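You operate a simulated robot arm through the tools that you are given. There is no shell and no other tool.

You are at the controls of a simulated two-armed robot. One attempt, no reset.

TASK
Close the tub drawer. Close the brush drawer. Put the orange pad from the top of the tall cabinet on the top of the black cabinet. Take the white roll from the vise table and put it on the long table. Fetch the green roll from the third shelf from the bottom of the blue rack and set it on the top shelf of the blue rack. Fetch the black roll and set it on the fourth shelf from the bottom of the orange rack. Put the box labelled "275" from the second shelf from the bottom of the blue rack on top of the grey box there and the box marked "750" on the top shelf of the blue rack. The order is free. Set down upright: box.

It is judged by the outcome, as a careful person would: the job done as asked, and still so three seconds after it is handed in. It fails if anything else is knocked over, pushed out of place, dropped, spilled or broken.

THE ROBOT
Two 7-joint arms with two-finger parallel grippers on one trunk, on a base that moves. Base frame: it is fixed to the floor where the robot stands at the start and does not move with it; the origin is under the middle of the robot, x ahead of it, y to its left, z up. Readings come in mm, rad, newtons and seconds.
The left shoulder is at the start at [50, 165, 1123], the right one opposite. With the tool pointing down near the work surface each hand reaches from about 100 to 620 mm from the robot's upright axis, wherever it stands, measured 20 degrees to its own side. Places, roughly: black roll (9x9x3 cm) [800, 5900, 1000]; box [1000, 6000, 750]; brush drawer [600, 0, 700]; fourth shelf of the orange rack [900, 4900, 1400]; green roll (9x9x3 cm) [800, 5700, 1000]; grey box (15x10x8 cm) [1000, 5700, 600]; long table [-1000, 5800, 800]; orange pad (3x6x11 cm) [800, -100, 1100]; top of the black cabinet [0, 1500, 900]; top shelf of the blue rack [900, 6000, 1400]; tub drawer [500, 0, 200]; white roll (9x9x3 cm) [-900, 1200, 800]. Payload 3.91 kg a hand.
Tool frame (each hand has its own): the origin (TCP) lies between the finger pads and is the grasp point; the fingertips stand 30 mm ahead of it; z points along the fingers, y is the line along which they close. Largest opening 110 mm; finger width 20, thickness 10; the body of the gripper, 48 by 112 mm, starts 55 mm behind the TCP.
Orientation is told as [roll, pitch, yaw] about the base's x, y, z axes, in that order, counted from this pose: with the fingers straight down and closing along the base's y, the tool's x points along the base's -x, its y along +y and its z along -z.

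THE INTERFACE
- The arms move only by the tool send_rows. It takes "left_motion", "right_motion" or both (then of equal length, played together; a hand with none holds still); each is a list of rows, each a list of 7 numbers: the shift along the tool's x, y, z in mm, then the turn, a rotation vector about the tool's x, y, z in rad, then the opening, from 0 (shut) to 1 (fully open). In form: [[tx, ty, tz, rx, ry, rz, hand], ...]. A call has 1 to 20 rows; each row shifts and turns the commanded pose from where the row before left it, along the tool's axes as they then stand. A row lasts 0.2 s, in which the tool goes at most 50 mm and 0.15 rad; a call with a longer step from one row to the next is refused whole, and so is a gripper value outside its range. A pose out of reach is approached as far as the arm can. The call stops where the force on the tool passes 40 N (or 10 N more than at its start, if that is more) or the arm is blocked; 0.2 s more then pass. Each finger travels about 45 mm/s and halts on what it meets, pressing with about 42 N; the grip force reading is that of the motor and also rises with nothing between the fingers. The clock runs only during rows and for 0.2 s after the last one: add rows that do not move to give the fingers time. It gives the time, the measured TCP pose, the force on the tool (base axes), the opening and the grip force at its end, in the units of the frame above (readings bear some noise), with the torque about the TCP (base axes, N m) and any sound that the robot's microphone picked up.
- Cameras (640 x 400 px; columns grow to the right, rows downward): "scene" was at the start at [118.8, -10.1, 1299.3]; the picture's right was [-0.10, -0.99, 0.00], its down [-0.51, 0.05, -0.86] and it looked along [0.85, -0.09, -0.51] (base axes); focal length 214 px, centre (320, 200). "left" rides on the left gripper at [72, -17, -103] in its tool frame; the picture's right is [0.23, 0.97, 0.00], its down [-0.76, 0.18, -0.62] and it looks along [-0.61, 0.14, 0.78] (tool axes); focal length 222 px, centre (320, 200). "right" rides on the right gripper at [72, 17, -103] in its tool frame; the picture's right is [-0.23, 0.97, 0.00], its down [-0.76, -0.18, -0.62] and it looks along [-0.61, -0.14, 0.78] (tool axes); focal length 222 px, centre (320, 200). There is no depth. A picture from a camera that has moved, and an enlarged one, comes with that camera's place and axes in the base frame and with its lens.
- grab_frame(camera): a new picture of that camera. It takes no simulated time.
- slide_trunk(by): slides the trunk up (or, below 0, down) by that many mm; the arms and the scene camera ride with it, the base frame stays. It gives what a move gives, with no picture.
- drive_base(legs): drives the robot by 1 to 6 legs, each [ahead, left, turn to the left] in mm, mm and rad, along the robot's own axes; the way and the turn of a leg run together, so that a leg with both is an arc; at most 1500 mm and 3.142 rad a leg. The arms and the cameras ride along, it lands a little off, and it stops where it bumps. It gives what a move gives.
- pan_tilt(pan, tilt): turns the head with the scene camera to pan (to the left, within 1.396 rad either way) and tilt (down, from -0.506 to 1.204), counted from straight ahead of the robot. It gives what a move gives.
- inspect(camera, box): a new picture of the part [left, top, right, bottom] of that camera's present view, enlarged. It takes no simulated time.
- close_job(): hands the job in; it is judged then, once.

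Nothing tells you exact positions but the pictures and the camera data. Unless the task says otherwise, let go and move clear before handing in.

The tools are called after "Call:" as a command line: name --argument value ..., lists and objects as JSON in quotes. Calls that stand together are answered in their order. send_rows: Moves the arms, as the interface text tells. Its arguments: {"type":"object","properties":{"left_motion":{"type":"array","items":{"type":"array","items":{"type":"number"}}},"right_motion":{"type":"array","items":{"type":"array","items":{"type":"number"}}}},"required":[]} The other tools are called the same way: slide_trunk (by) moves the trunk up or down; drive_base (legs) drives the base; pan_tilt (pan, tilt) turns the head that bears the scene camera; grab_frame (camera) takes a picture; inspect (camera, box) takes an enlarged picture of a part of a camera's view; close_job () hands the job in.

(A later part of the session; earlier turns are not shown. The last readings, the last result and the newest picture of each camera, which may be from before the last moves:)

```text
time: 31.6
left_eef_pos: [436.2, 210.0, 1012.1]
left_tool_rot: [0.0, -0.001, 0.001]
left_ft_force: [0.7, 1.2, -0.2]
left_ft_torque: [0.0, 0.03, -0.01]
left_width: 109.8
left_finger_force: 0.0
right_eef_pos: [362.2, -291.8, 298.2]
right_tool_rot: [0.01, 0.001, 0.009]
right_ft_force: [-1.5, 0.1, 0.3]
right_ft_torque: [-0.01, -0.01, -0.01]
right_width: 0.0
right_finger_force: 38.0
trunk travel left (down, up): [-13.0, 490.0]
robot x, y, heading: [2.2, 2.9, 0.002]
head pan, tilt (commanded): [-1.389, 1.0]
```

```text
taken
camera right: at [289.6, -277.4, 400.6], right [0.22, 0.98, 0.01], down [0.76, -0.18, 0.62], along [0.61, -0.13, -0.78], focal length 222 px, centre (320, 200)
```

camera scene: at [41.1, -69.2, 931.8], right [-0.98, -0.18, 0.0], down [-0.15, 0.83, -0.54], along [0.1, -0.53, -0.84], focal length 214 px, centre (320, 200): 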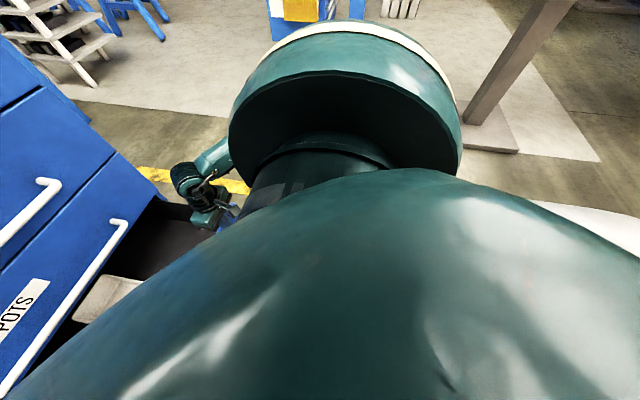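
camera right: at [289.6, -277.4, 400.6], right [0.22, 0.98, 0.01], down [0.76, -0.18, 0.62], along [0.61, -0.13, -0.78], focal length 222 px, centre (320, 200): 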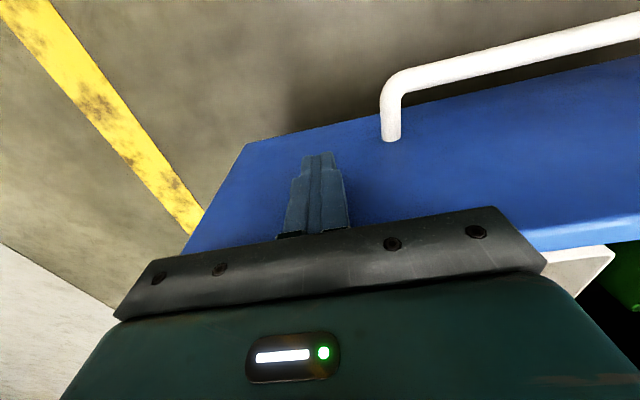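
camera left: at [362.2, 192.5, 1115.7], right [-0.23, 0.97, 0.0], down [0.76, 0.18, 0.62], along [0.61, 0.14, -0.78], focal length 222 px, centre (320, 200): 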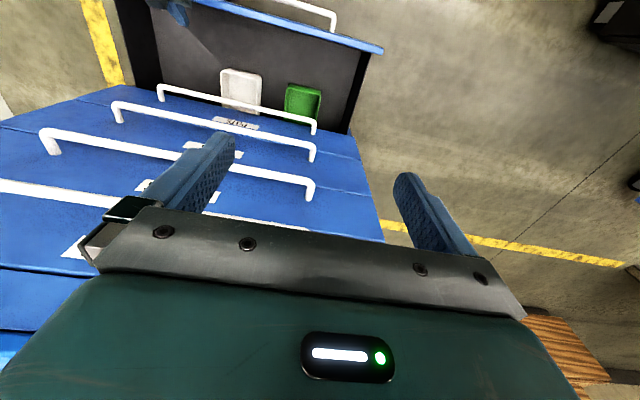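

Fingers overlap the tub panel above the handle level. Pushing it in slowly, drifting slightly outward to stay clear of the upper drawers' handle ends.

Call:
send_rows --right_motion '[[-8, -2, 0, 0, 0, 0, 0], [-8, -2, 0, 0, 0, 0, 0], [-8, -2, 0, 0, 0, 0, 0], [-8, -2, 0, 0, 0, 0, 0], [-10, -2, 0, 0, 0, 0, 0], [-10, -2, 0, 0, 0, 0, 0], [-11, -2, 0, 0, 0, 0, 0], [-11, -2, 0, 0, 0, 0, 0], [-11, -2, 0, 0, 0, 0, 0], [-11, 0, 0, 0, 0, 0, 0], [-11, 0, 0, 0, 0, 0, 0], [-11, 0, 0, 0, 0, 0, 0], [-11, 0, 0, 0, 0, 0, 0], [-11, 0, 0, 0, 0, 0, 0], [-11, 0, 0, 0, 0, 0, 0], [-11, 0, 0, 0, 0, 0, 0]]'

Call:
grab_frame --camera "right"

Call:
grab_frame --camera "left"

```text
time: 35.0
left_eef_pos: [436.3, 209.1, 1013.5]
left_tool_rot: [0.0, 0.001, -0.001]
left_ft_force: [0.2, -0.4, 1.1]
left_ft_torque: [0.01, -0.01, 0.02]
left_width: 110.0
left_finger_force: 0.1
right_eef_pos: [525.6, -309.4, 297.6]
right_tool_rot: [0.013, -0.001, 0.009]
right_ft_force: [-0.8, 0.4, 0.8]
right_ft_torque: [-0.02, -0.01, -0.05]
right_width: 0.2
right_finger_force: 38.2
trunk travel left (down, up): [-13.0, 490.0]
robot x, y, heading: [-1.3, -3.1, 0.002]
head pan, tilt (commanded): [-1.389, 1.0]
```

```text
taken
camera right: at [452.7, -294.1, 399.8], right [0.22, 0.98, 0.01], down [0.76, -0.18, 0.62], along [0.61, -0.13, -0.78], focal length 222 px, centre (320, 200)
```

right: 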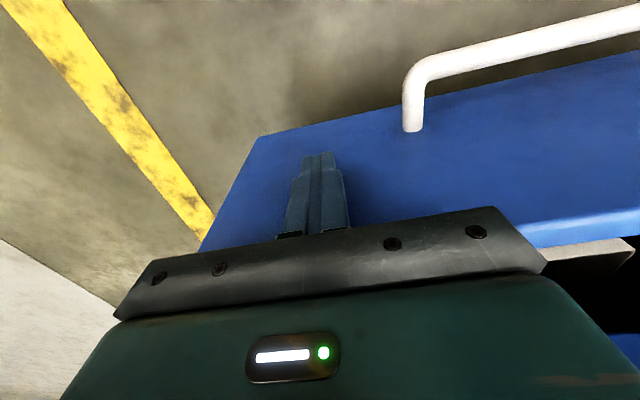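

```text
taken
camera left: at [362.7, 192.6, 1115.2], right [-0.23, 0.97, 0.0], down [0.76, 0.18, 0.62], along [0.61, 0.14, -0.78], focal length 222 px, centre (320, 200)
```

left: 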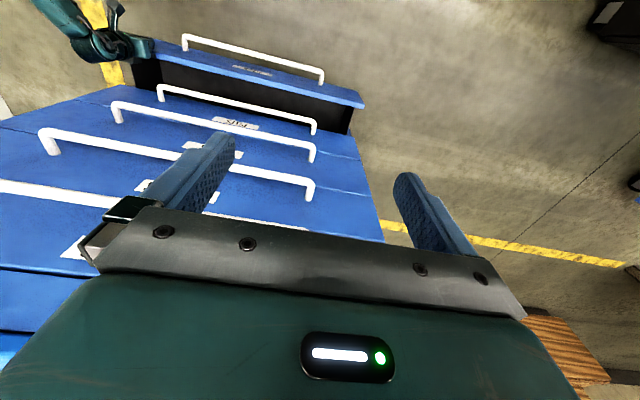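

The tub drawer is moving well, about 115 mm to go. I continue while tilting the fingers forward so the gripper body stays clear of the cabinet front.

Call:
send_rows --right_motion '[[-8, 0, 0, 0, -0.04, 0, 0], [-8, 0, 0.3, 0, -0.04, 0, 0], [-8, 0, 0.6, 0, -0.04, 0, 0], [-7.9, 0, 1, 0, -0.04, 0, 0], [-7.9, 0, 1.3, 0, -0.04, 0, 0], [-7.8, 0, 1.6, 0, -0.04, 0, 0], [-7.8, 0, 1.9, 0, -0.04, 0, 0], [-7.7, 0, 2.2, 0, -0.04, 0, 0], [-7.6, 0, 2.5, 0, -0.04, 0, 0], [-7.5, 0, 2.8, 0, -0.04, 0, 0]]'

Call:
grab_frame --camera "right"

Call:
grab_frame --camera "left"

```text
time: 37.2
left_eef_pos: [436.4, 209.1, 1012.3]
left_tool_rot: [-0.001, 0.001, 0.001]
left_ft_force: [-0.5, -0.1, -0.3]
left_ft_torque: [0.0, 0.04, 0.01]
left_width: 109.9
left_finger_force: 0.1
right_eef_pos: [605.0, -306.9, 297.8]
right_tool_rot: [0.011, -0.4, 0.003]
right_ft_force: [0.2, 0.5, -0.2]
right_ft_torque: [0.01, 0.01, 0.0]
right_width: 0.1
right_finger_force: 37.8
trunk travel left (down, up): [-13.0, 490.0]
robot x, y, heading: [-0.3, 2.1, -0.002]
head pan, tilt (commanded): [-1.389, 1.0]
```

```text
taken
camera right: at [498.1, -292.9, 363.3], right [0.2, 0.97, 0.1], down [0.46, -0.18, 0.87], along [0.86, -0.13, -0.49], focal length 222 px, centre (320, 200)
```

right: 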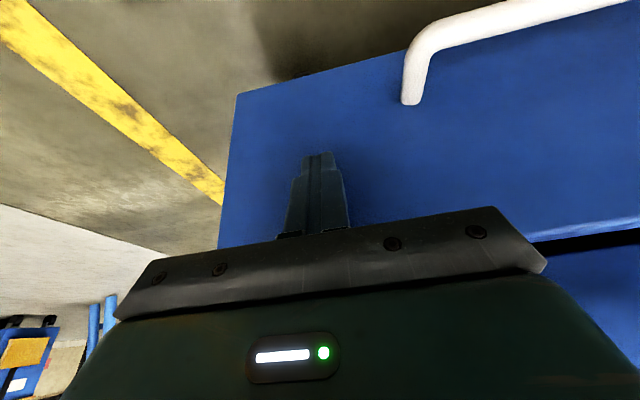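

```text
taken
camera left: at [362.6, 192.6, 1115.3], right [-0.23, 0.97, 0.0], down [0.76, 0.18, 0.62], along [0.61, 0.14, -0.78], focal length 222 px, centre (320, 200)
```

left: 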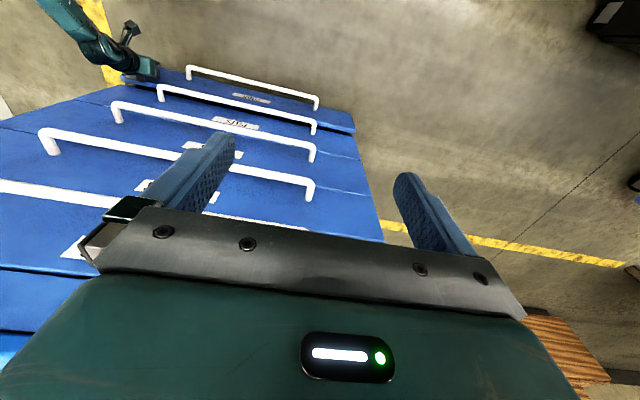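

Nearly closed; final slow push until the stop shows in the force reading.

Call:
send_rows --right_motion '[[-4.6, 0, 1.95, 0, 0, 0, 0], [-4.6, 0, 1.95, 0, 0, 0, 0], [-4.6, 0, 1.95, 0, 0, 0, 0], [-4.6, 0, 1.95, 0, 0, 0, 0], [-4.6, 0, 1.95, 0, 0, 0, 0], [-4.6, 0, 1.95, 0, 0, 0, 0], [-4.6, 0, 1.95, 0, 0, 0, 0], [-4.6, 0, 1.95, 0, 0, 0, 0]]'

Call:
grab_frame --camera "right"

Call:
grab_frame --camera "left"

```text
time: 39.0
left_eef_pos: [435.6, 209.0, 1013.6]
left_tool_rot: [0.0, -0.002, -0.002]
left_ft_force: [0.1, 0.1, 0.3]
left_ft_torque: [0.01, -0.02, 0.0]
left_width: 110.1
left_finger_force: 0.0
right_eef_pos: [628.8, -308.2, 297.8]
right_tool_rot: [0.011, -0.399, 0.004]
right_ft_force: [-0.4, -0.2, -0.1]
right_ft_torque: [-0.02, 0.02, 0.0]
right_width: 0.0
right_finger_force: 38.0
right hand out of reach, approached as far as the arm can: row 6, 7, 8
trunk travel left (down, up): [-13.0, 490.0]
robot x, y, heading: [-0.4, 1.0, -0.004]
head pan, tilt (commanded): [-1.389, 1.0]
```

```text
taken
camera right: at [522.0, -293.1, 363.7], right [0.2, 0.97, 0.1], down [0.46, -0.18, 0.87], along [0.86, -0.13, -0.49], focal length 222 px, centre (320, 200)
```

right: 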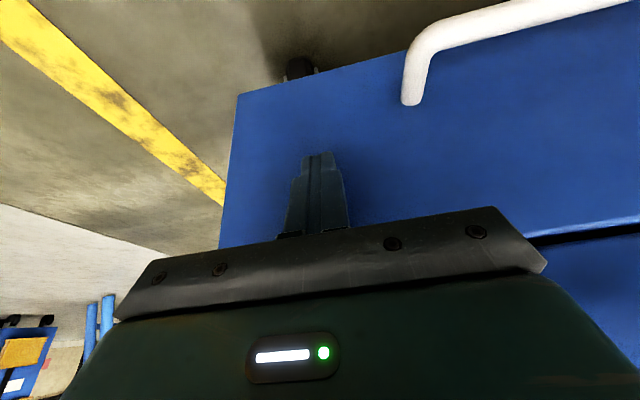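

```text
taken
camera left: at [362.6, 192.5, 1115.2], right [-0.23, 0.97, 0.0], down [0.76, 0.18, 0.62], along [0.61, 0.14, -0.78], focal length 222 px, centre (320, 200)
```

left: 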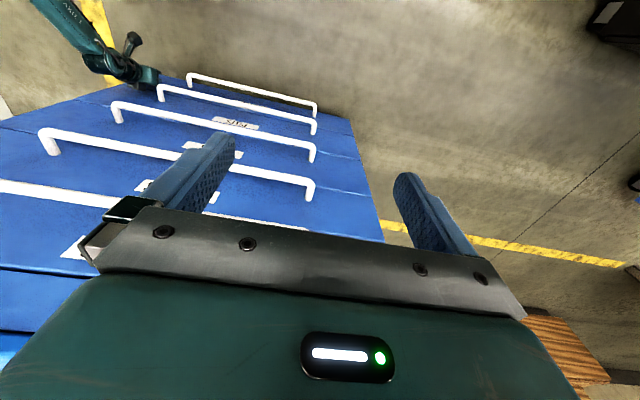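

The arm reached its limit with the tub panel looking nearly flush but no stop felt. Let me zoom in to check the gap.

Call:
inspect --camera "left" --box '[140, 50, 400, 212]'

Call:
inspect --camera "right" --box '[400, 120, 640, 270]'

```text
2.46 times, centred on (270, 131) of left
camera zoom: at [362.6, 192.5, 1115.2], right [-0.23, 0.97, 0.0], down [0.76, 0.18, 0.62], along [0.61, 0.14, -0.78], focal length 547 px, centre (443, 370)
```

zoom: 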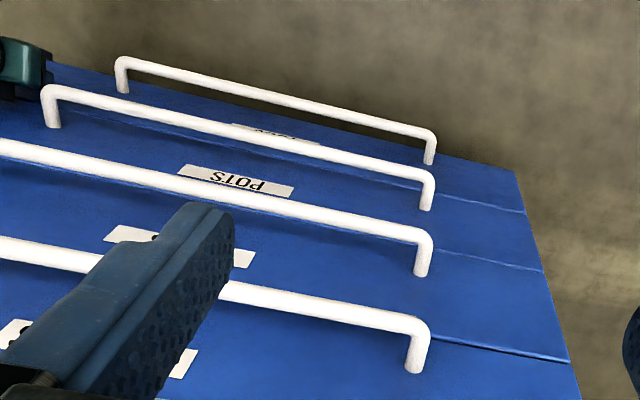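

```text
2.67 times, centred on (520, 195) of right
camera zoom: at [522.0, -293.1, 363.7], right [0.2, 0.97, 0.1], down [0.46, -0.18, 0.87], along [0.86, -0.13, -0.49], focal length 592 px, centre (-213, 213)
```

zoom: 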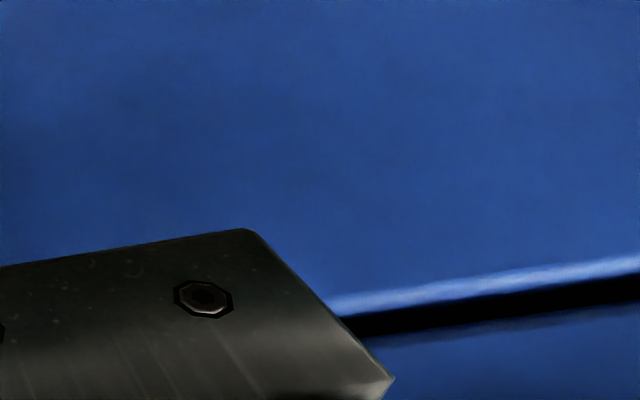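

It looks flush to within a few millimetres, but I want to feel the stop. I'll back the hand off, drive the base ahead 120 mm, and press again with the arm.

Call:
send_rows --right_motion '[[18, 0, -7.8, 0, 0, 0, 0], [28, 0, -12, 0, 0, 0, 0], [28, 0, -12, 0, 0, 0, 0], [28, 0, -12, 0, 0, 0, 0], [28, 0, -12, 0, 0, 0, 0]]'

Call:
drive_base --legs '[[120, 0, 0]]'

Call:
grab_frame --camera "right"

Call:
grab_frame --camera "left"

```text
time: 40.2
left_eef_pos: [434.9, 209.1, 1012.9]
left_tool_rot: [0.001, -0.001, 0.0]
left_ft_force: [-0.7, 0.4, 0.6]
left_ft_torque: [-0.02, 0.01, 0.0]
left_width: 109.9
left_finger_force: 0.1
right_eef_pos: [488.3, -309.2, 297.0]
right_tool_rot: [0.009, -0.399, 0.001]
right_ft_force: [-0.7, 0.3, -0.2]
right_ft_torque: [0.03, 0.01, -0.04]
right_width: 0.0
right_finger_force: 37.3
trunk travel left (down, up): [-13.0, 490.0]
robot x, y, heading: [-3.2, 0.3, -0.004]
head pan, tilt (commanded): [-1.389, 1.0]
```

```text
time: 41.4
left_eef_pos: [550.8, 208.3, 1012.2]
left_tool_rot: [0.001, -0.001, -0.002]
left_ft_force: [-0.8, 0.5, 0.5]
left_ft_torque: [-0.01, 0.0, -0.01]
left_width: 110.0
left_finger_force: 0.1
right_eef_pos: [603.3, -311.4, 298.0]
right_tool_rot: [0.01, -0.398, 0.001]
right_ft_force: [0.0, 1.1, -0.6]
right_ft_torque: [-0.01, -0.02, 0.0]
right_width: 0.0
right_finger_force: 37.8
trunk travel left (down, up): [-13.0, 490.0]
robot x, y, heading: [116.4, 2.8, -0.005]
head pan, tilt (commanded): [-1.389, 1.0]
```

```text
taken
camera right: at [496.2, -296.3, 363.4], right [0.2, 0.97, 0.1], down [0.46, -0.18, 0.87], along [0.86, -0.13, -0.49], focal length 222 px, centre (320, 200)
```

right: 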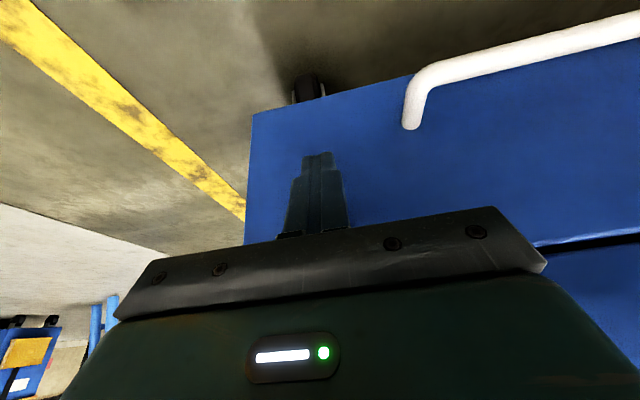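

```text
taken
camera left: at [478.4, 191.4, 1115.4], right [-0.23, 0.97, 0.0], down [0.76, 0.18, 0.62], along [0.61, 0.14, -0.78], focal length 222 px, centre (320, 200)
```

left: 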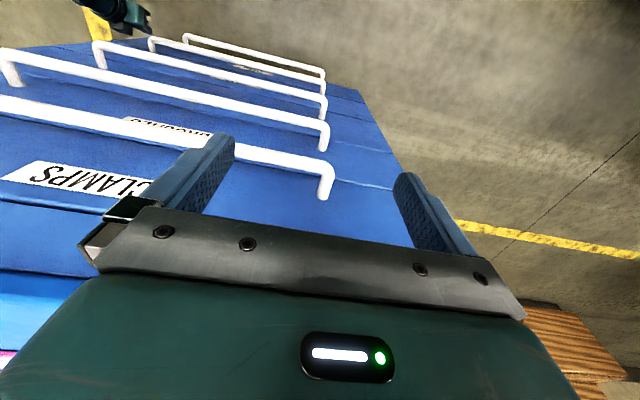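

Base is 120 mm further ahead; the hand is about 30 mm short of the panel. Pressing gently with the arm until the stop is felt.

Call:
send_rows --right_motion '[[-9.2, 0, 3.9, 0, 0, 0, 0], [-9.2, 0, 3.9, 0, 0, 0, 0], [-4.6, 0, 1.95, 0, 0, 0, 0], [-4.6, 0, 1.95, 0, 0, 0, 0], [-4.6, 0, 1.95, 0, 0, 0, 0], [-4.6, 0, 1.95, 0, 0, 0, 0], [-4.6, 0, 1.95, 0, 0, 0, 0], [-4.6, 0, 1.95, 0, 0, 0, 0], [-4.6, 0, 1.95, 0, 0, 0, 0], [-4.6, 0, 1.95, 0, 0, 0, 0]]'

Call:
inspect --camera "left" --box '[80, 0, 400, 200]'

Call:
grab_frame --camera "right"

```text
time: 42.6
left_eef_pos: [550.6, 207.1, 1012.1]
left_tool_rot: [-0.001, 0.0, -0.003]
left_ft_force: [-1.4, -0.4, -0.3]
left_ft_torque: [0.03, 0.01, -0.01]
left_width: 110.1
left_finger_force: 0.1
right_eef_pos: [630.0, -311.4, 293.6]
right_tool_rot: [0.009, -0.384, 0.002]
right_ft_force: [0.1, 0.2, -0.5]
right_ft_torque: [-0.04, 0.0, -0.02]
right_width: 0.0
right_finger_force: 37.5
trunk travel left (down, up): [-13.0, 490.0]
robot x, y, heading: [112.8, 1.9, -0.007]
head pan, tilt (commanded): [-1.389, 1.0]
stopped in row 5 (right hand): the force on the tool passed its limit at 53 N (the readings are from after the stop); the commanded pose is now the measured one
```

```text
2.00 times, centred on (240, 100) of left
camera zoom: at [478.1, 190.7, 1115.1], right [-0.22, 0.97, 0.0], down [0.76, 0.18, 0.62], along [0.61, 0.14, -0.78], focal length 444 px, centre (480, 400)
```

zoom: 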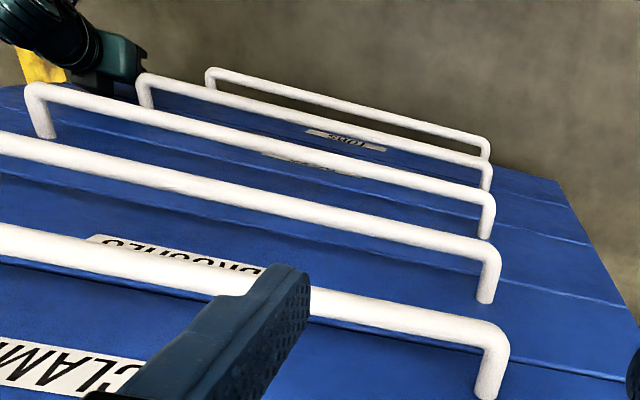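

```text
taken
camera right: at [524.2, -295.8, 361.0], right [0.21, 0.97, 0.09], down [0.47, -0.18, 0.86], along [0.86, -0.13, -0.5], focal length 222 px, centre (320, 200)
```

right: 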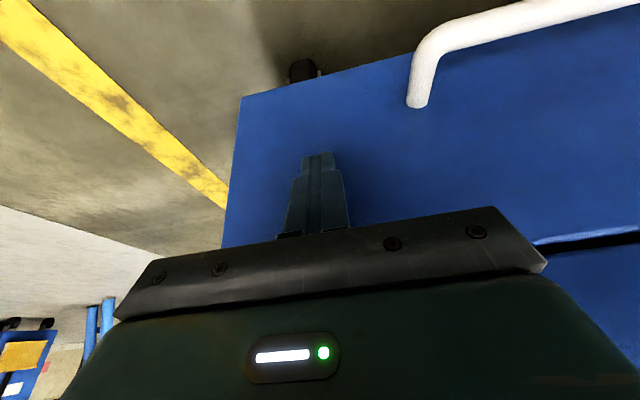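

The tub drawer hit its stop (53 N) and all drawers are flush. Now I retract the right hand and raise the trunk for the pad.

Call:
send_rows --right_motion '[[28, 0, -12, 0, 0, 0, 0], [28, 0, -12, 0, 0, 0, 0], [28, 0, -12, 0, 0, 0, 0], [28, 0, -12, 0, 0, 0, 0], [28, 0, -12, 0, 0, 0, 0], [0, 0, 0, 0, 0.13, 0, 0.5], [0, 0, 0, 0, 0.13, 0, 0.5], [0, 0, 0, 0, 0.13, 0, 0.5]]'

Call:
slide_trunk --by 420

Call:
pan_tilt --pan -0.1 --tilt 0.55

Call:
grab_frame --camera "scene"

Call:
grab_frame --camera "left"

```text
time: 44.4
left_eef_pos: [551.6, 206.5, 1013.3]
left_tool_rot: [-0.002, 0.002, -0.004]
left_ft_force: [0.8, 0.3, -0.2]
left_ft_torque: [-0.02, 0.02, 0.0]
left_width: 109.9
left_finger_force: 0.0
right_eef_pos: [478.5, -313.0, 296.3]
right_tool_rot: [0.007, 0.007, 0.006]
right_ft_force: [0.4, 0.4, -0.1]
right_ft_torque: [-0.05, 0.0, -0.02]
right_width: 55.2
right_finger_force: 0.0
trunk travel left (down, up): [-13.0, 490.0]
robot x, y, heading: [114.1, 0.6, -0.003]
head pan, tilt (commanded): [-1.389, 1.0]
```

```text
refused: 420 is not a number from -400 to 400
```

```text
time: 45.9
left_eef_pos: [551.2, 206.8, 1012.3]
left_tool_rot: [0.0, 0.0, -0.002]
left_ft_force: [0.4, 0.6, 1.1]
left_ft_torque: [0.0, 0.0, 0.0]
left_width: 109.9
left_finger_force: 0.0
right_eef_pos: [478.4, -312.7, 296.0]
right_tool_rot: [0.009, 0.004, 0.006]
right_ft_force: [-0.1, -0.5, -0.6]
right_ft_torque: [0.0, -0.01, 0.0]
right_width: 55.0
right_finger_force: 0.1
trunk travel left (down, up): [-13.0, 490.0]
robot x, y, heading: [115.8, 0.7, -0.008]
head pan, tilt (commanded): [-0.099, 0.55]
```

```text
taken
camera scene: at [232.7, -10.4, 968.2], right [-0.1, -0.99, 0.0], down [-0.52, 0.05, -0.85], along [0.85, -0.09, -0.52], focal length 214 px, centre (320, 200)
```

scene: 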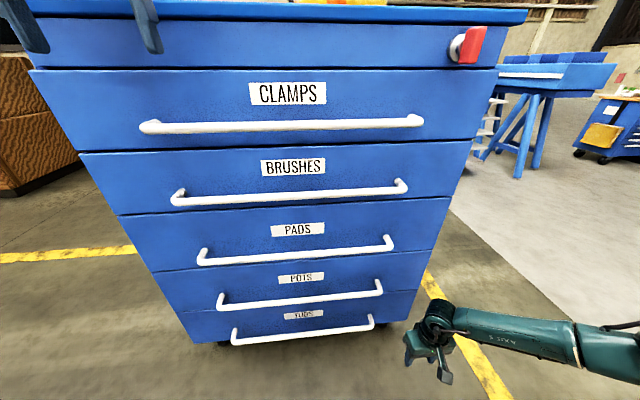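

```text
taken
camera left: at [478.1, 190.9, 1115.3], right [-0.22, 0.97, 0.0], down [0.76, 0.18, 0.62], along [0.61, 0.14, -0.78], focal length 222 px, centre (320, 200)
```

left: 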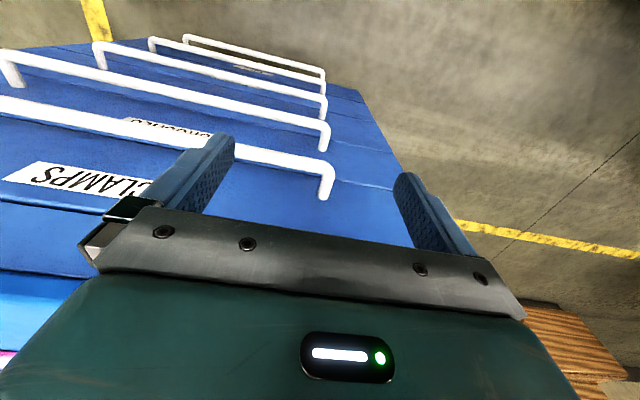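

All five drawers are closed. Raising the trunk.

Call:
slide_trunk --by 400

Call:
grab_frame --camera "scene"

```text
time: 49.7
left_eef_pos: [550.2, 208.2, 1413.3]
left_tool_rot: [0.0, -0.002, -0.001]
left_ft_force: [1.1, 0.2, -1.2]
left_ft_torque: [0.02, 0.0, 0.04]
left_width: 109.9
left_finger_force: 0.0
right_eef_pos: [478.7, -312.7, 696.5]
right_tool_rot: [0.008, 0.005, 0.004]
right_ft_force: [-0.3, 0.1, 0.4]
right_ft_torque: [0.03, -0.04, -0.01]
right_width: 55.2
right_finger_force: 0.0
trunk travel left (down, up): [-413.0, 90.0]
robot x, y, heading: [114.0, 0.3, -0.003]
head pan, tilt (commanded): [-0.099, 0.55]
```

```text
taken
camera scene: at [232.8, -10.4, 1368.2], right [-0.1, -0.99, 0.0], down [-0.52, 0.05, -0.85], along [0.85, -0.09, -0.52], focal length 214 px, centre (320, 200)
```

scene: 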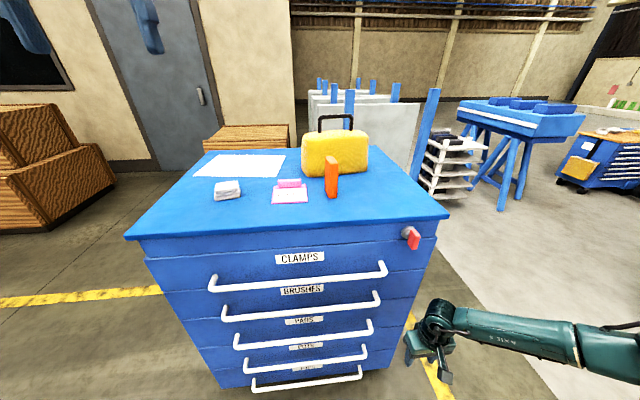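

Call:
inspect --camera "scene" --box '[240, 100, 400, 200]'

```text
4.00 times, centred on (320, 150) of scene
camera zoom: at [232.8, -10.4, 1368.2], right [-0.1, -0.99, 0.0], down [-0.52, 0.05, -0.85], along [0.85, -0.09, -0.52], focal length 858 px, centre (320, 400)
```

zoom: 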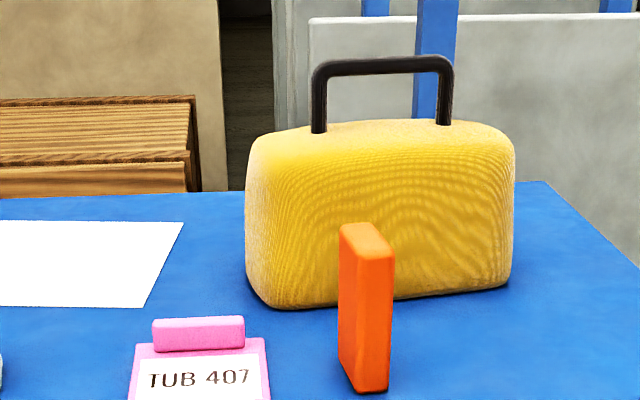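

The pad stands at about [808,-103], base at z≈1037, turned ~0.15 rad, with the yellow case ~100 mm behind it and the pink tag ~55 mm to its left. I'll raise the right hand above the cabinet first, then drive closer.

Call:
send_rows --right_motion '[[0, 0, -45, 0, 0, 0, 0.65], [-6, 15, -45, 0, 0, 0, 0.65], [-6, 15, -45, 0, 0, 0, 0.65], [-6, 15, -45, 0, 0, 0, 0.65], [-6, 15, -45, 0, 0, 0, 0.65], [-6, 15, -45, 0, 0, 0, 0.65], [-6, 15, -45, 0, 0, 0, 0.65], [-6, 15, -45, 0, 0, 0, 0.65], [-6, 15, -45, 0, 0, 0, 0.65], [-6, 15, -45, 0, 0, 0, 0.65], [-6, 15, -45, 0, 0, 0, 0.65], [-6, 15, -45, 0, 0, 0, 0.65]]'

Call:
grab_frame --camera "scene"

```text
time: 52.3
left_eef_pos: [550.2, 208.8, 1411.8]
left_tool_rot: [-0.001, -0.001, -0.002]
left_ft_force: [-0.2, -1.1, -0.3]
left_ft_torque: [-0.02, 0.0, 0.04]
left_width: 109.9
left_finger_force: 0.1
right_eef_pos: [546.9, -152.3, 1236.8]
right_tool_rot: [0.008, 0.005, 0.006]
right_ft_force: [0.6, 0.6, -0.7]
right_ft_torque: [0.0, -0.01, 0.0]
right_width: 71.4
right_finger_force: 0.2
trunk travel left (down, up): [-413.0, 90.0]
robot x, y, heading: [110.9, 1.7, -0.003]
head pan, tilt (commanded): [-0.099, 0.55]
```

```text
taken
camera scene: at [232.2, -9.5, 1368.2], right [-0.1, -0.99, 0.0], down [-0.52, 0.05, -0.85], along [0.85, -0.09, -0.52], focal length 214 px, centre (320, 200)
```

scene: 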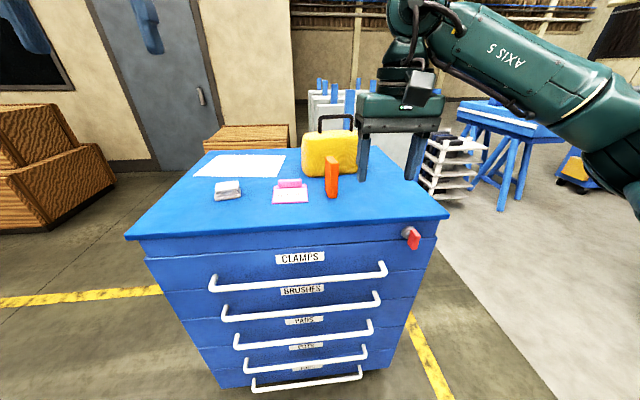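

The right hand is above the cabinet beside the pad's line. Driving ahead 150 mm and checking from the right camera.

Call:
drive_base --legs '[[150, 0, 0]]'

Call:
grab_frame --camera "right"

Call:
grab_frame --camera "scene"

```text
time: 53.7
left_eef_pos: [700.2, 205.1, 1411.9]
left_tool_rot: [0.0, -0.001, -0.005]
left_ft_force: [-0.4, -0.8, 0.3]
left_ft_torque: [-0.06, 0.01, -0.04]
left_width: 110.0
left_finger_force: 0.1
right_eef_pos: [695.6, -154.6, 1234.7]
right_tool_rot: [0.009, 0.005, 0.004]
right_ft_force: [0.7, -0.1, -0.4]
right_ft_torque: [-0.02, 0.02, -0.04]
right_width: 71.5
right_finger_force: 0.1
trunk travel left (down, up): [-413.0, 90.0]
robot x, y, heading: [262.4, -1.9, -0.003]
head pan, tilt (commanded): [-0.099, 0.55]
```

```text
taken
camera right: at [623.4, -139.6, 1338.5], right [0.22, 0.97, 0.01], down [0.77, -0.18, 0.62], along [0.6, -0.13, -0.79], focal length 222 px, centre (320, 200)
```

right: 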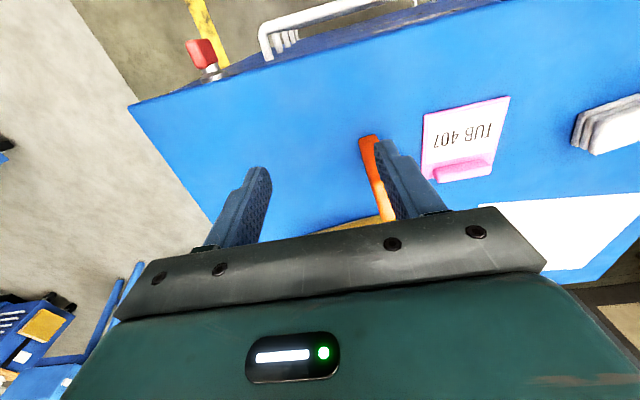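

```text
taken
camera scene: at [381.5, -11.3, 1368.1], right [-0.11, -0.99, 0.0], down [-0.52, 0.06, -0.85], along [0.85, -0.09, -0.52], focal length 214 px, centre (320, 200)
```

scene: 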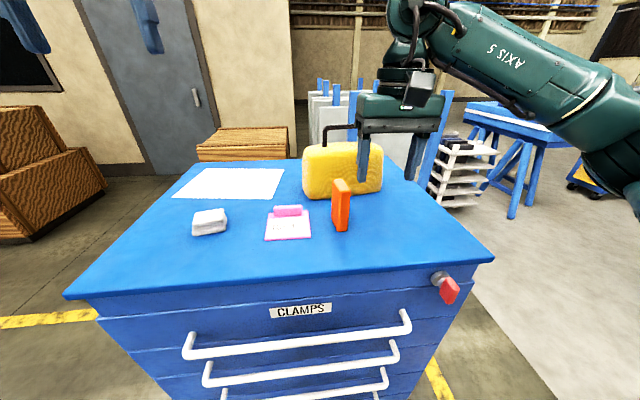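

Call:
inspect --camera "scene" --box '[260, 150, 420, 250]'

Call:
inspect --camera "right" --box '[280, 100, 520, 250]'

```text
4.00 times, centred on (340, 200) of scene
camera zoom: at [381.5, -11.3, 1368.1], right [-0.11, -0.99, 0.0], down [-0.52, 0.06, -0.85], along [0.85, -0.09, -0.52], focal length 858 px, centre (240, 200)
```

zoom: 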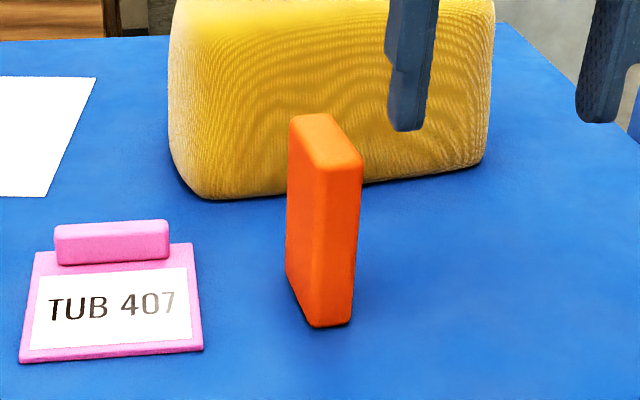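

```text
2.67 times, centred on (400, 175) of right
camera zoom: at [623.4, -139.6, 1338.5], right [0.22, 0.97, 0.01], down [0.77, -0.18, 0.62], along [0.6, -0.13, -0.79], focal length 592 px, centre (107, 267)
```

zoom: 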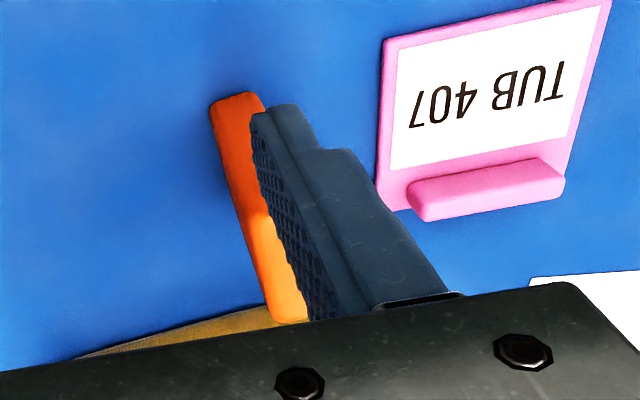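

Refined: pad centre ≈ [803,-102], top z≈1147, turned ≈0.09 rad. I move the open right hand above it and check.

Call:
send_rows --right_motion '[[-36, 17.5, 0, 0, 0, 0, 0.65], [-36, 17.5, 0, 0, 0, 0, 0.65], [-35.5, 17.5, 0, 0, 0, -0.085, 0.65], [0, 0, 0, 0, 0, 0, 0.65]]'

Call:
grab_frame --camera "right"

Call:
grab_frame --camera "scene"

```text
time: 54.7
left_eef_pos: [697.9, 205.0, 1412.6]
left_tool_rot: [0.001, 0.0, -0.006]
left_ft_force: [0.1, -0.1, -0.3]
left_ft_torque: [0.01, -0.01, 0.03]
left_width: 110.0
left_finger_force: 0.0
right_eef_pos: [801.3, -100.5, 1235.4]
right_tool_rot: [0.009, 0.002, 0.089]
right_ft_force: [-0.2, 0.2, 0.3]
right_ft_torque: [0.01, -0.02, 0.02]
right_width: 71.5
right_finger_force: 0.0
trunk travel left (down, up): [-413.0, 90.0]
robot x, y, heading: [262.4, -0.9, -0.005]
head pan, tilt (commanded): [-0.099, 0.55]
```

```text
taken
camera right: at [727.8, -91.8, 1338.0], right [0.14, 0.99, 0.01], down [0.78, -0.11, 0.62], along [0.61, -0.08, -0.79], focal length 222 px, centre (320, 200)
```

right: 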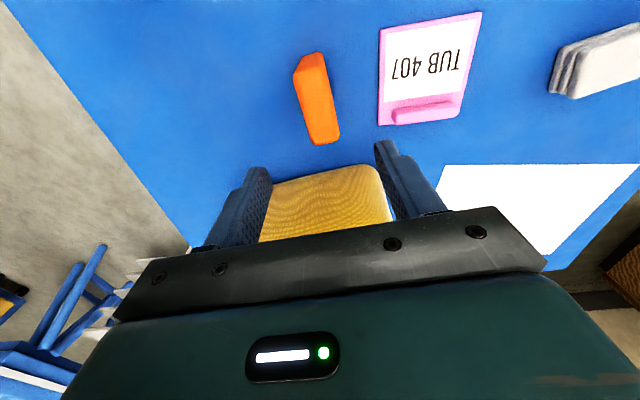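

```text
taken
camera scene: at [380.4, -12.0, 1368.3], right [-0.11, -0.99, 0.0], down [-0.52, 0.06, -0.85], along [0.85, -0.09, -0.52], focal length 214 px, centre (320, 200)
```

scene: 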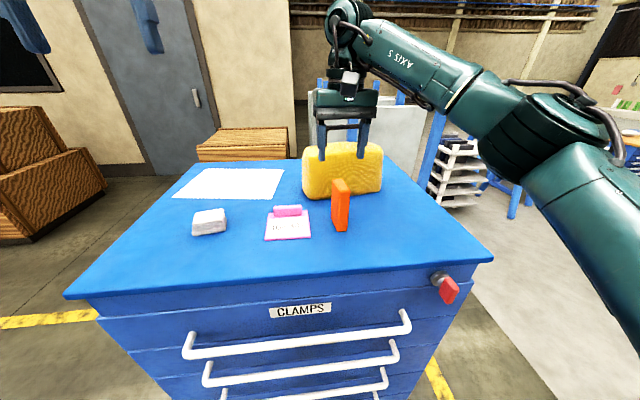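

Call:
inspect --camera "right" --box '[220, 30, 420, 155]'

```text
3.20 times, centred on (320, 92) of right
camera zoom: at [727.8, -91.8, 1338.0], right [0.14, 0.99, 0.01], down [0.78, -0.11, 0.62], along [0.61, -0.08, -0.79], focal length 711 px, centre (320, 544)
```

zoom: 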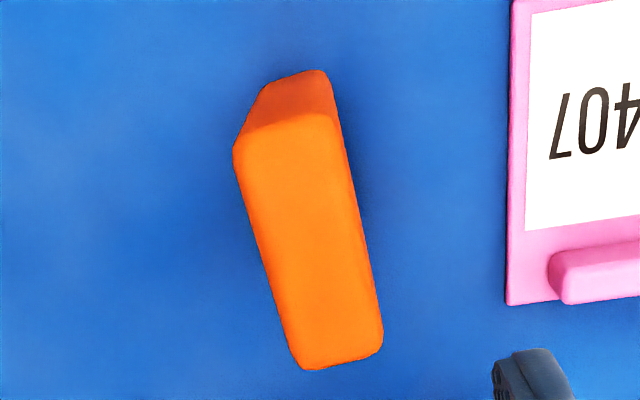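

From the hand camera the pad's top face centre works out nearer x≈783 with its top at z≈1158 (both views agree for that height). I adjust and lower over it.

Call:
send_rows --right_motion '[[17.5, 0, 0, 0, 0, -0.02, 0.65], [0, 0, 30, 0, 0, 0, 0.65], [0, 0, 30, 0, 0, 0, 0.65], [0, 0, 20, 0, 0, 0, 0.65]]'

Call:
grab_frame --camera "right"

Call:
inspect --camera "scene" --box '[260, 130, 420, 230]'

```text
time: 55.7
left_eef_pos: [700.0, 205.9, 1411.7]
left_tool_rot: [-0.001, -0.001, -0.007]
left_ft_force: [-0.2, 0.4, 0.2]
left_ft_torque: [-0.01, -0.02, 0.0]
left_width: 109.8
left_finger_force: 0.1
right_eef_pos: [784.7, -105.3, 1156.1]
right_tool_rot: [0.007, 0.004, 0.107]
right_ft_force: [0.3, 0.5, 0.1]
right_ft_torque: [-0.01, 0.02, 0.02]
right_width: 71.5
right_finger_force: 0.1
trunk travel left (down, up): [-413.0, 90.0]
robot x, y, heading: [263.1, -1.5, -0.005]
head pan, tilt (commanded): [-0.099, 0.55]
```

```text
taken
camera right: at [711.2, -96.1, 1258.4], right [0.12, 0.99, 0.01], down [0.78, -0.1, 0.62], along [0.61, -0.07, -0.79], focal length 222 px, centre (320, 200)
```

right: 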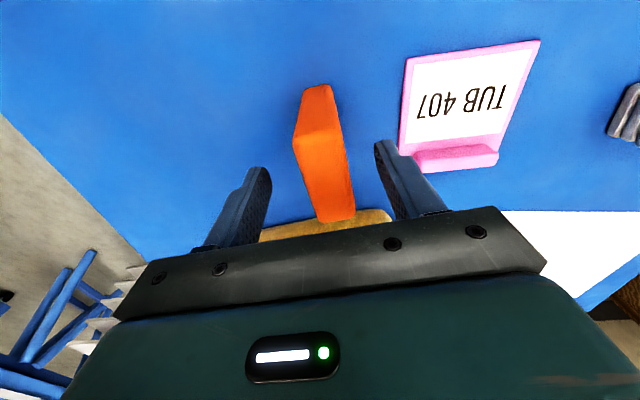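

```text
4.00 times, centred on (340, 180) of scene
camera zoom: at [381.0, -11.4, 1368.2], right [-0.11, -0.99, 0.0], down [-0.52, 0.06, -0.85], along [0.85, -0.09, -0.52], focal length 858 px, centre (240, 280)
```

zoom: 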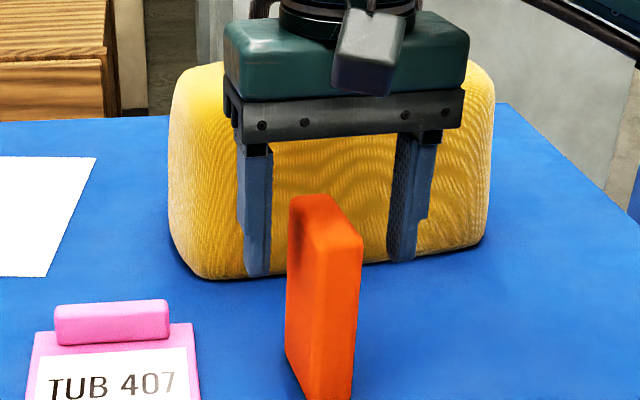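

The estimate holds: pad centre ≈ [778,-100]. Small correction, lower to grasp height, then close.

Call:
send_rows --right_motion '[[6.5, 5, 0, 0, 0, 0, 0.65], [0, 0, 20, 0, 0, 0, 0.65], [0, 0, 18, 0, 0, 0, 0.65], [0, 0, 0, 0, 0, 0, 0.65]]'

Call:
grab_frame --camera "right"

Call:
inspect --camera "scene" --box '[260, 130, 420, 230]'

```text
time: 56.7
left_eef_pos: [698.7, 206.0, 1413.0]
left_tool_rot: [0.0, 0.0, -0.005]
left_ft_force: [0.2, 0.1, 0.1]
left_ft_torque: [0.01, 0.02, 0.01]
left_width: 109.8
left_finger_force: 0.0
right_eef_pos: [777.2, -99.4, 1117.5]
right_tool_rot: [0.009, 0.003, 0.107]
right_ft_force: [-0.1, -0.6, 0.3]
right_ft_torque: [0.02, -0.02, 0.0]
right_width: 71.6
right_finger_force: 0.1
trunk travel left (down, up): [-413.0, 90.0]
robot x, y, heading: [263.8, -0.5, -0.004]
head pan, tilt (commanded): [-0.099, 0.55]
```

```text
taken
camera right: at [703.7, -91.3, 1220.5], right [0.12, 0.99, 0.01], down [0.78, -0.1, 0.62], along [0.61, -0.07, -0.79], focal length 222 px, centre (320, 200)
```

right: 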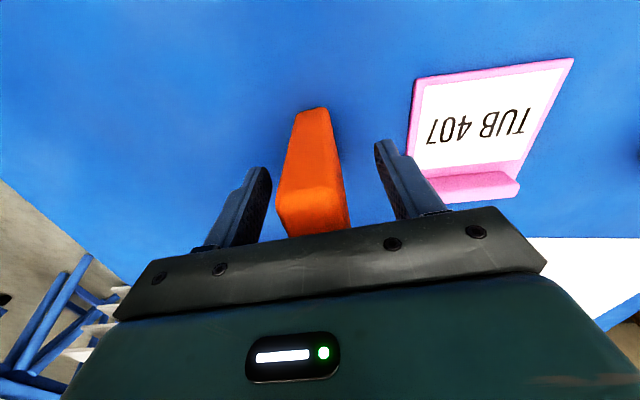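

```text
4.00 times, centred on (340, 180) of scene
camera zoom: at [380.7, -11.3, 1368.2], right [-0.11, -0.99, 0.0], down [-0.52, 0.06, -0.85], along [0.85, -0.09, -0.52], focal length 858 px, centre (240, 280)
```

zoom: 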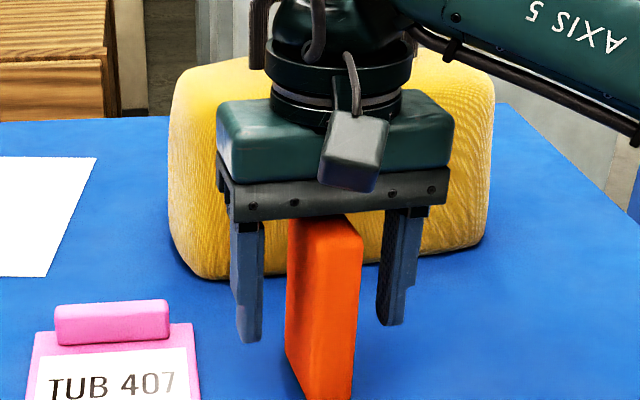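

The fingers straddle the pad with the palm just above its top. Closing the grip.

Call:
send_rows --right_motion '[[0, 0, 0, 0, 0, 0, 0.4], [0, 0, 0, 0, 0, 0, 0.2], [0, 0, 0, 0, 0, 0, 0.1], [0, 0, 0, 0, 0, 0, 0.1], [0, 0, 0, 0, 0, 0, 0.1]]'

Call:
grab_frame --camera "right"

Call:
inspect --camera "scene" --box '[260, 130, 420, 230]'

```text
time: 57.9
left_eef_pos: [698.0, 205.6, 1412.2]
left_tool_rot: [0.0, 0.0, -0.005]
left_ft_force: [0.4, -0.6, 0.4]
left_ft_torque: [-0.01, 0.0, 0.02]
left_width: 110.0
left_finger_force: 0.0
right_eef_pos: [777.4, -98.7, 1118.1]
right_tool_rot: [0.009, 0.004, 0.108]
right_ft_force: [0.6, -1.2, 0.0]
right_ft_torque: [-0.08, -0.05, -0.01]
right_width: 25.5
right_finger_force: 41.9
trunk travel left (down, up): [-413.0, 90.0]
robot x, y, heading: [262.2, 0.3, -0.004]
head pan, tilt (commanded): [-0.099, 0.55]
```

```text
taken
camera right: at [703.8, -91.5, 1220.8], right [0.12, 0.99, 0.01], down [0.78, -0.1, 0.62], along [0.61, -0.07, -0.79], focal length 222 px, centre (320, 200)
```

right: 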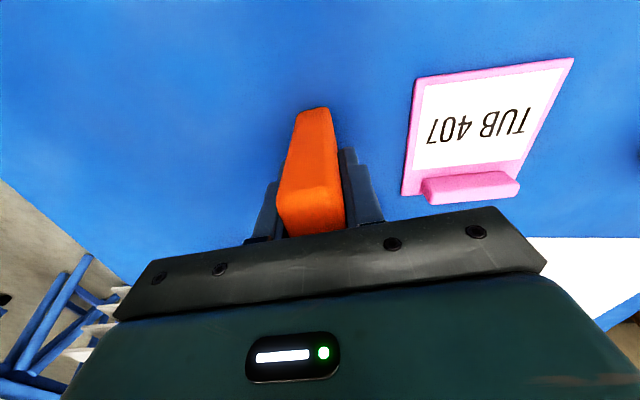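

```text
4.00 times, centred on (340, 180) of scene
camera zoom: at [380.7, -11.4, 1368.2], right [-0.11, -0.99, 0.0], down [-0.52, 0.06, -0.85], along [0.85, -0.09, -0.52], focal length 858 px, centre (240, 280)
```

zoom: 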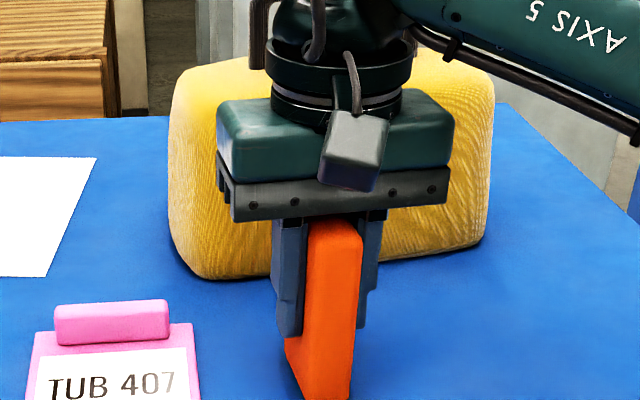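

Gripped (25.5 mm, ~42 N). Lifting the pad straight up.

Call:
send_rows --right_motion '[[0, 0, -15, 0, 0, 0, 0.1], [0, 0, -30, 0, 0, 0, 0.1], [0, 0, -30, 0, 0, 0, 0.1], [0, 0, -30, 0, 0, 0, 0.1]]'

Call:
grab_frame --camera "scene"

Call:
grab_frame --camera "right"

```text
time: 58.9
left_eef_pos: [698.7, 206.3, 1412.1]
left_tool_rot: [0.001, -0.001, -0.005]
left_ft_force: [1.1, 0.0, 0.3]
left_ft_torque: [-0.01, -0.02, -0.01]
left_width: 110.3
left_finger_force: 0.1
right_eef_pos: [777.5, -100.8, 1222.3]
right_tool_rot: [0.009, 0.004, 0.11]
right_ft_force: [0.2, -0.6, -0.9]
right_ft_torque: [0.0, 0.0, -0.01]
right_width: 25.5
right_finger_force: 42.4
trunk travel left (down, up): [-413.0, 90.0]
robot x, y, heading: [256.3, -2.5, -0.008]
head pan, tilt (commanded): [-0.099, 0.55]
```

```text
taken
camera scene: at [380.3, -11.2, 1368.2], right [-0.11, -0.99, 0.0], down [-0.52, 0.05, -0.85], along [0.85, -0.09, -0.52], focal length 214 px, centre (320, 200)
```

scene: 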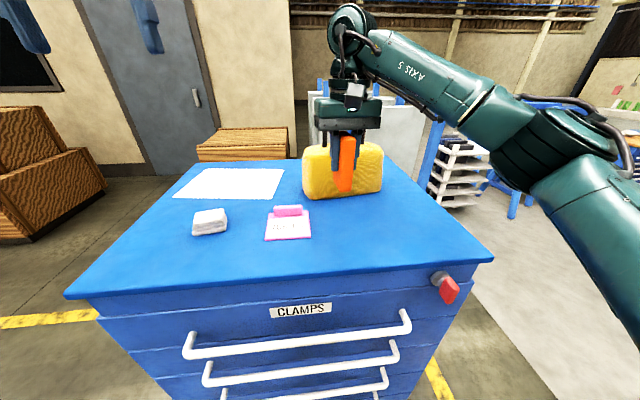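

```text
taken
camera right: at [703.3, -92.9, 1324.8], right [0.12, 0.99, 0.01], down [0.78, -0.1, 0.62], along [0.61, -0.07, -0.79], focal length 222 px, centre (320, 200)
```

right: 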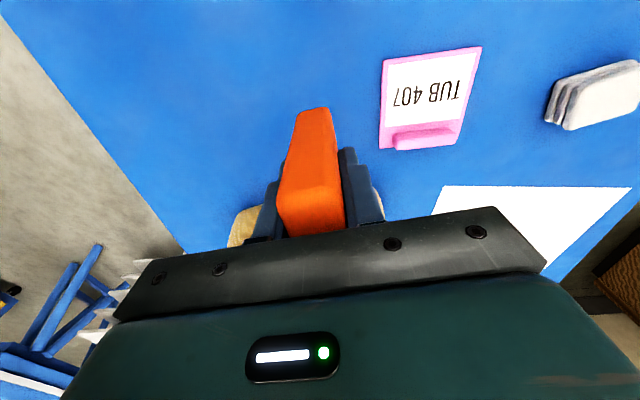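

The pad is lifted securely. Now I back away to x≈0 and turn left to face the black cabinet.

Call:
drive_base --legs '[[-260, 0, 0]]'

Call:
drive_base --legs '[[0, 0, 0.8], [0, 0, 0.77]]'

Call:
pan_tilt --pan 0.0 --tilt 0.5

Call:
grab_frame --camera "scene"

Call:
grab_frame --camera "left"

```text
time: 60.8
left_eef_pos: [437.8, 207.1, 1412.2]
left_tool_rot: [-0.001, 0.001, -0.007]
left_ft_force: [-1.2, -0.1, -0.9]
left_ft_torque: [0.01, -0.02, 0.02]
left_width: 110.1
left_finger_force: 0.0
right_eef_pos: [515.9, -98.4, 1221.8]
right_tool_rot: [0.01, 0.003, 0.106]
right_ft_force: [0.1, 0.1, -0.9]
right_ft_torque: [0.0, -0.02, 0.03]
right_width: 25.4
right_finger_force: 42.5
trunk travel left (down, up): [-413.0, 90.0]
robot x, y, heading: [-1.8, 1.0, -0.01]
head pan, tilt (commanded): [-0.099, 0.55]
```

```text
time: 65.3
left_eef_pos: [-214.0, 433.8, 1411.8]
left_tool_rot: [0.001, 0.0, 1.587]
left_ft_force: [-1.1, 0.1, -0.4]
left_ft_torque: [-0.01, -0.05, 0.0]
left_width: 109.9
left_finger_force: 0.1
right_eef_pos: [89.2, 517.2, 1221.5]
right_tool_rot: [0.01, 0.007, 1.701]
right_ft_force: [-0.8, 0.1, -0.6]
right_ft_torque: [-0.01, -0.02, 0.0]
right_width: 10.9
right_finger_force: 0.1
trunk travel left (down, up): [-413.0, 90.0]
robot x, y, heading: [0.2, 3.5, 1.586]
head pan, tilt (commanded): [-0.099, 0.55]
```

```text
time: 66.0
left_eef_pos: [-214.2, 434.1, 1412.0]
left_tool_rot: [-0.001, 0.0, 1.585]
left_ft_force: [-1.0, -0.9, -0.8]
left_ft_torque: [0.01, -0.01, 0.0]
left_width: 110.4
left_finger_force: 0.0
right_eef_pos: [90.2, 517.5, 1221.9]
right_tool_rot: [0.009, 0.006, 1.701]
right_ft_force: [-0.9, -0.8, 0.9]
right_ft_torque: [0.01, -0.01, 0.06]
right_width: 11.1
right_finger_force: 0.1
trunk travel left (down, up): [-413.0, 90.0]
robot x, y, heading: [1.0, 6.5, 1.586]
head pan, tilt (commanded): [0.0, 0.499]
```

```text
taken
camera scene: at [-0.8, 120.4, 1372.8], right [1.0, 0.01, 0.0], down [0.01, -0.48, -0.88], along [-0.01, 0.88, -0.48], focal length 214 px, centre (320, 200)
```

scene: 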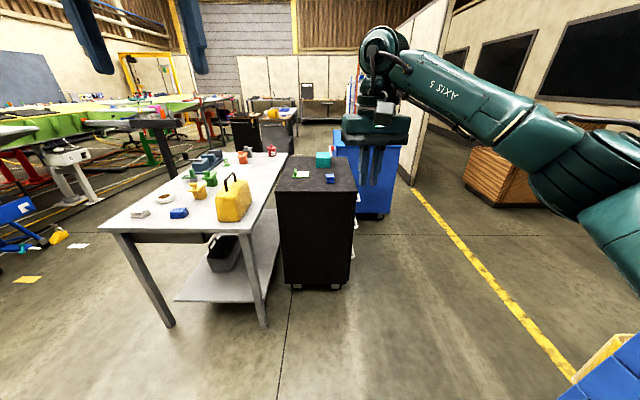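

```text
taken
camera left: at [-196.8, 361.4, 1515.3], right [-0.97, -0.24, 0.0], down [-0.19, 0.76, 0.62], along [-0.15, 0.61, -0.78], focal length 222 px, centre (320, 200)
```

left: 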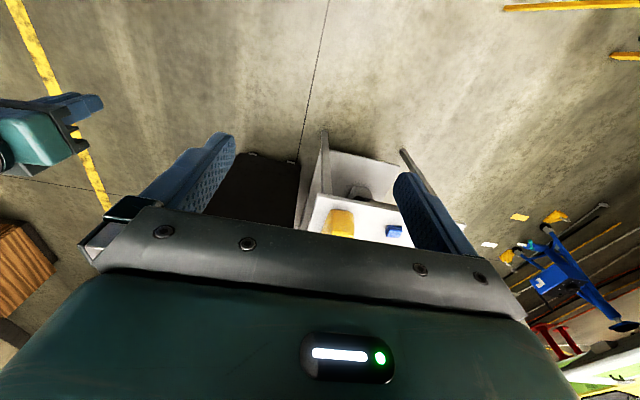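

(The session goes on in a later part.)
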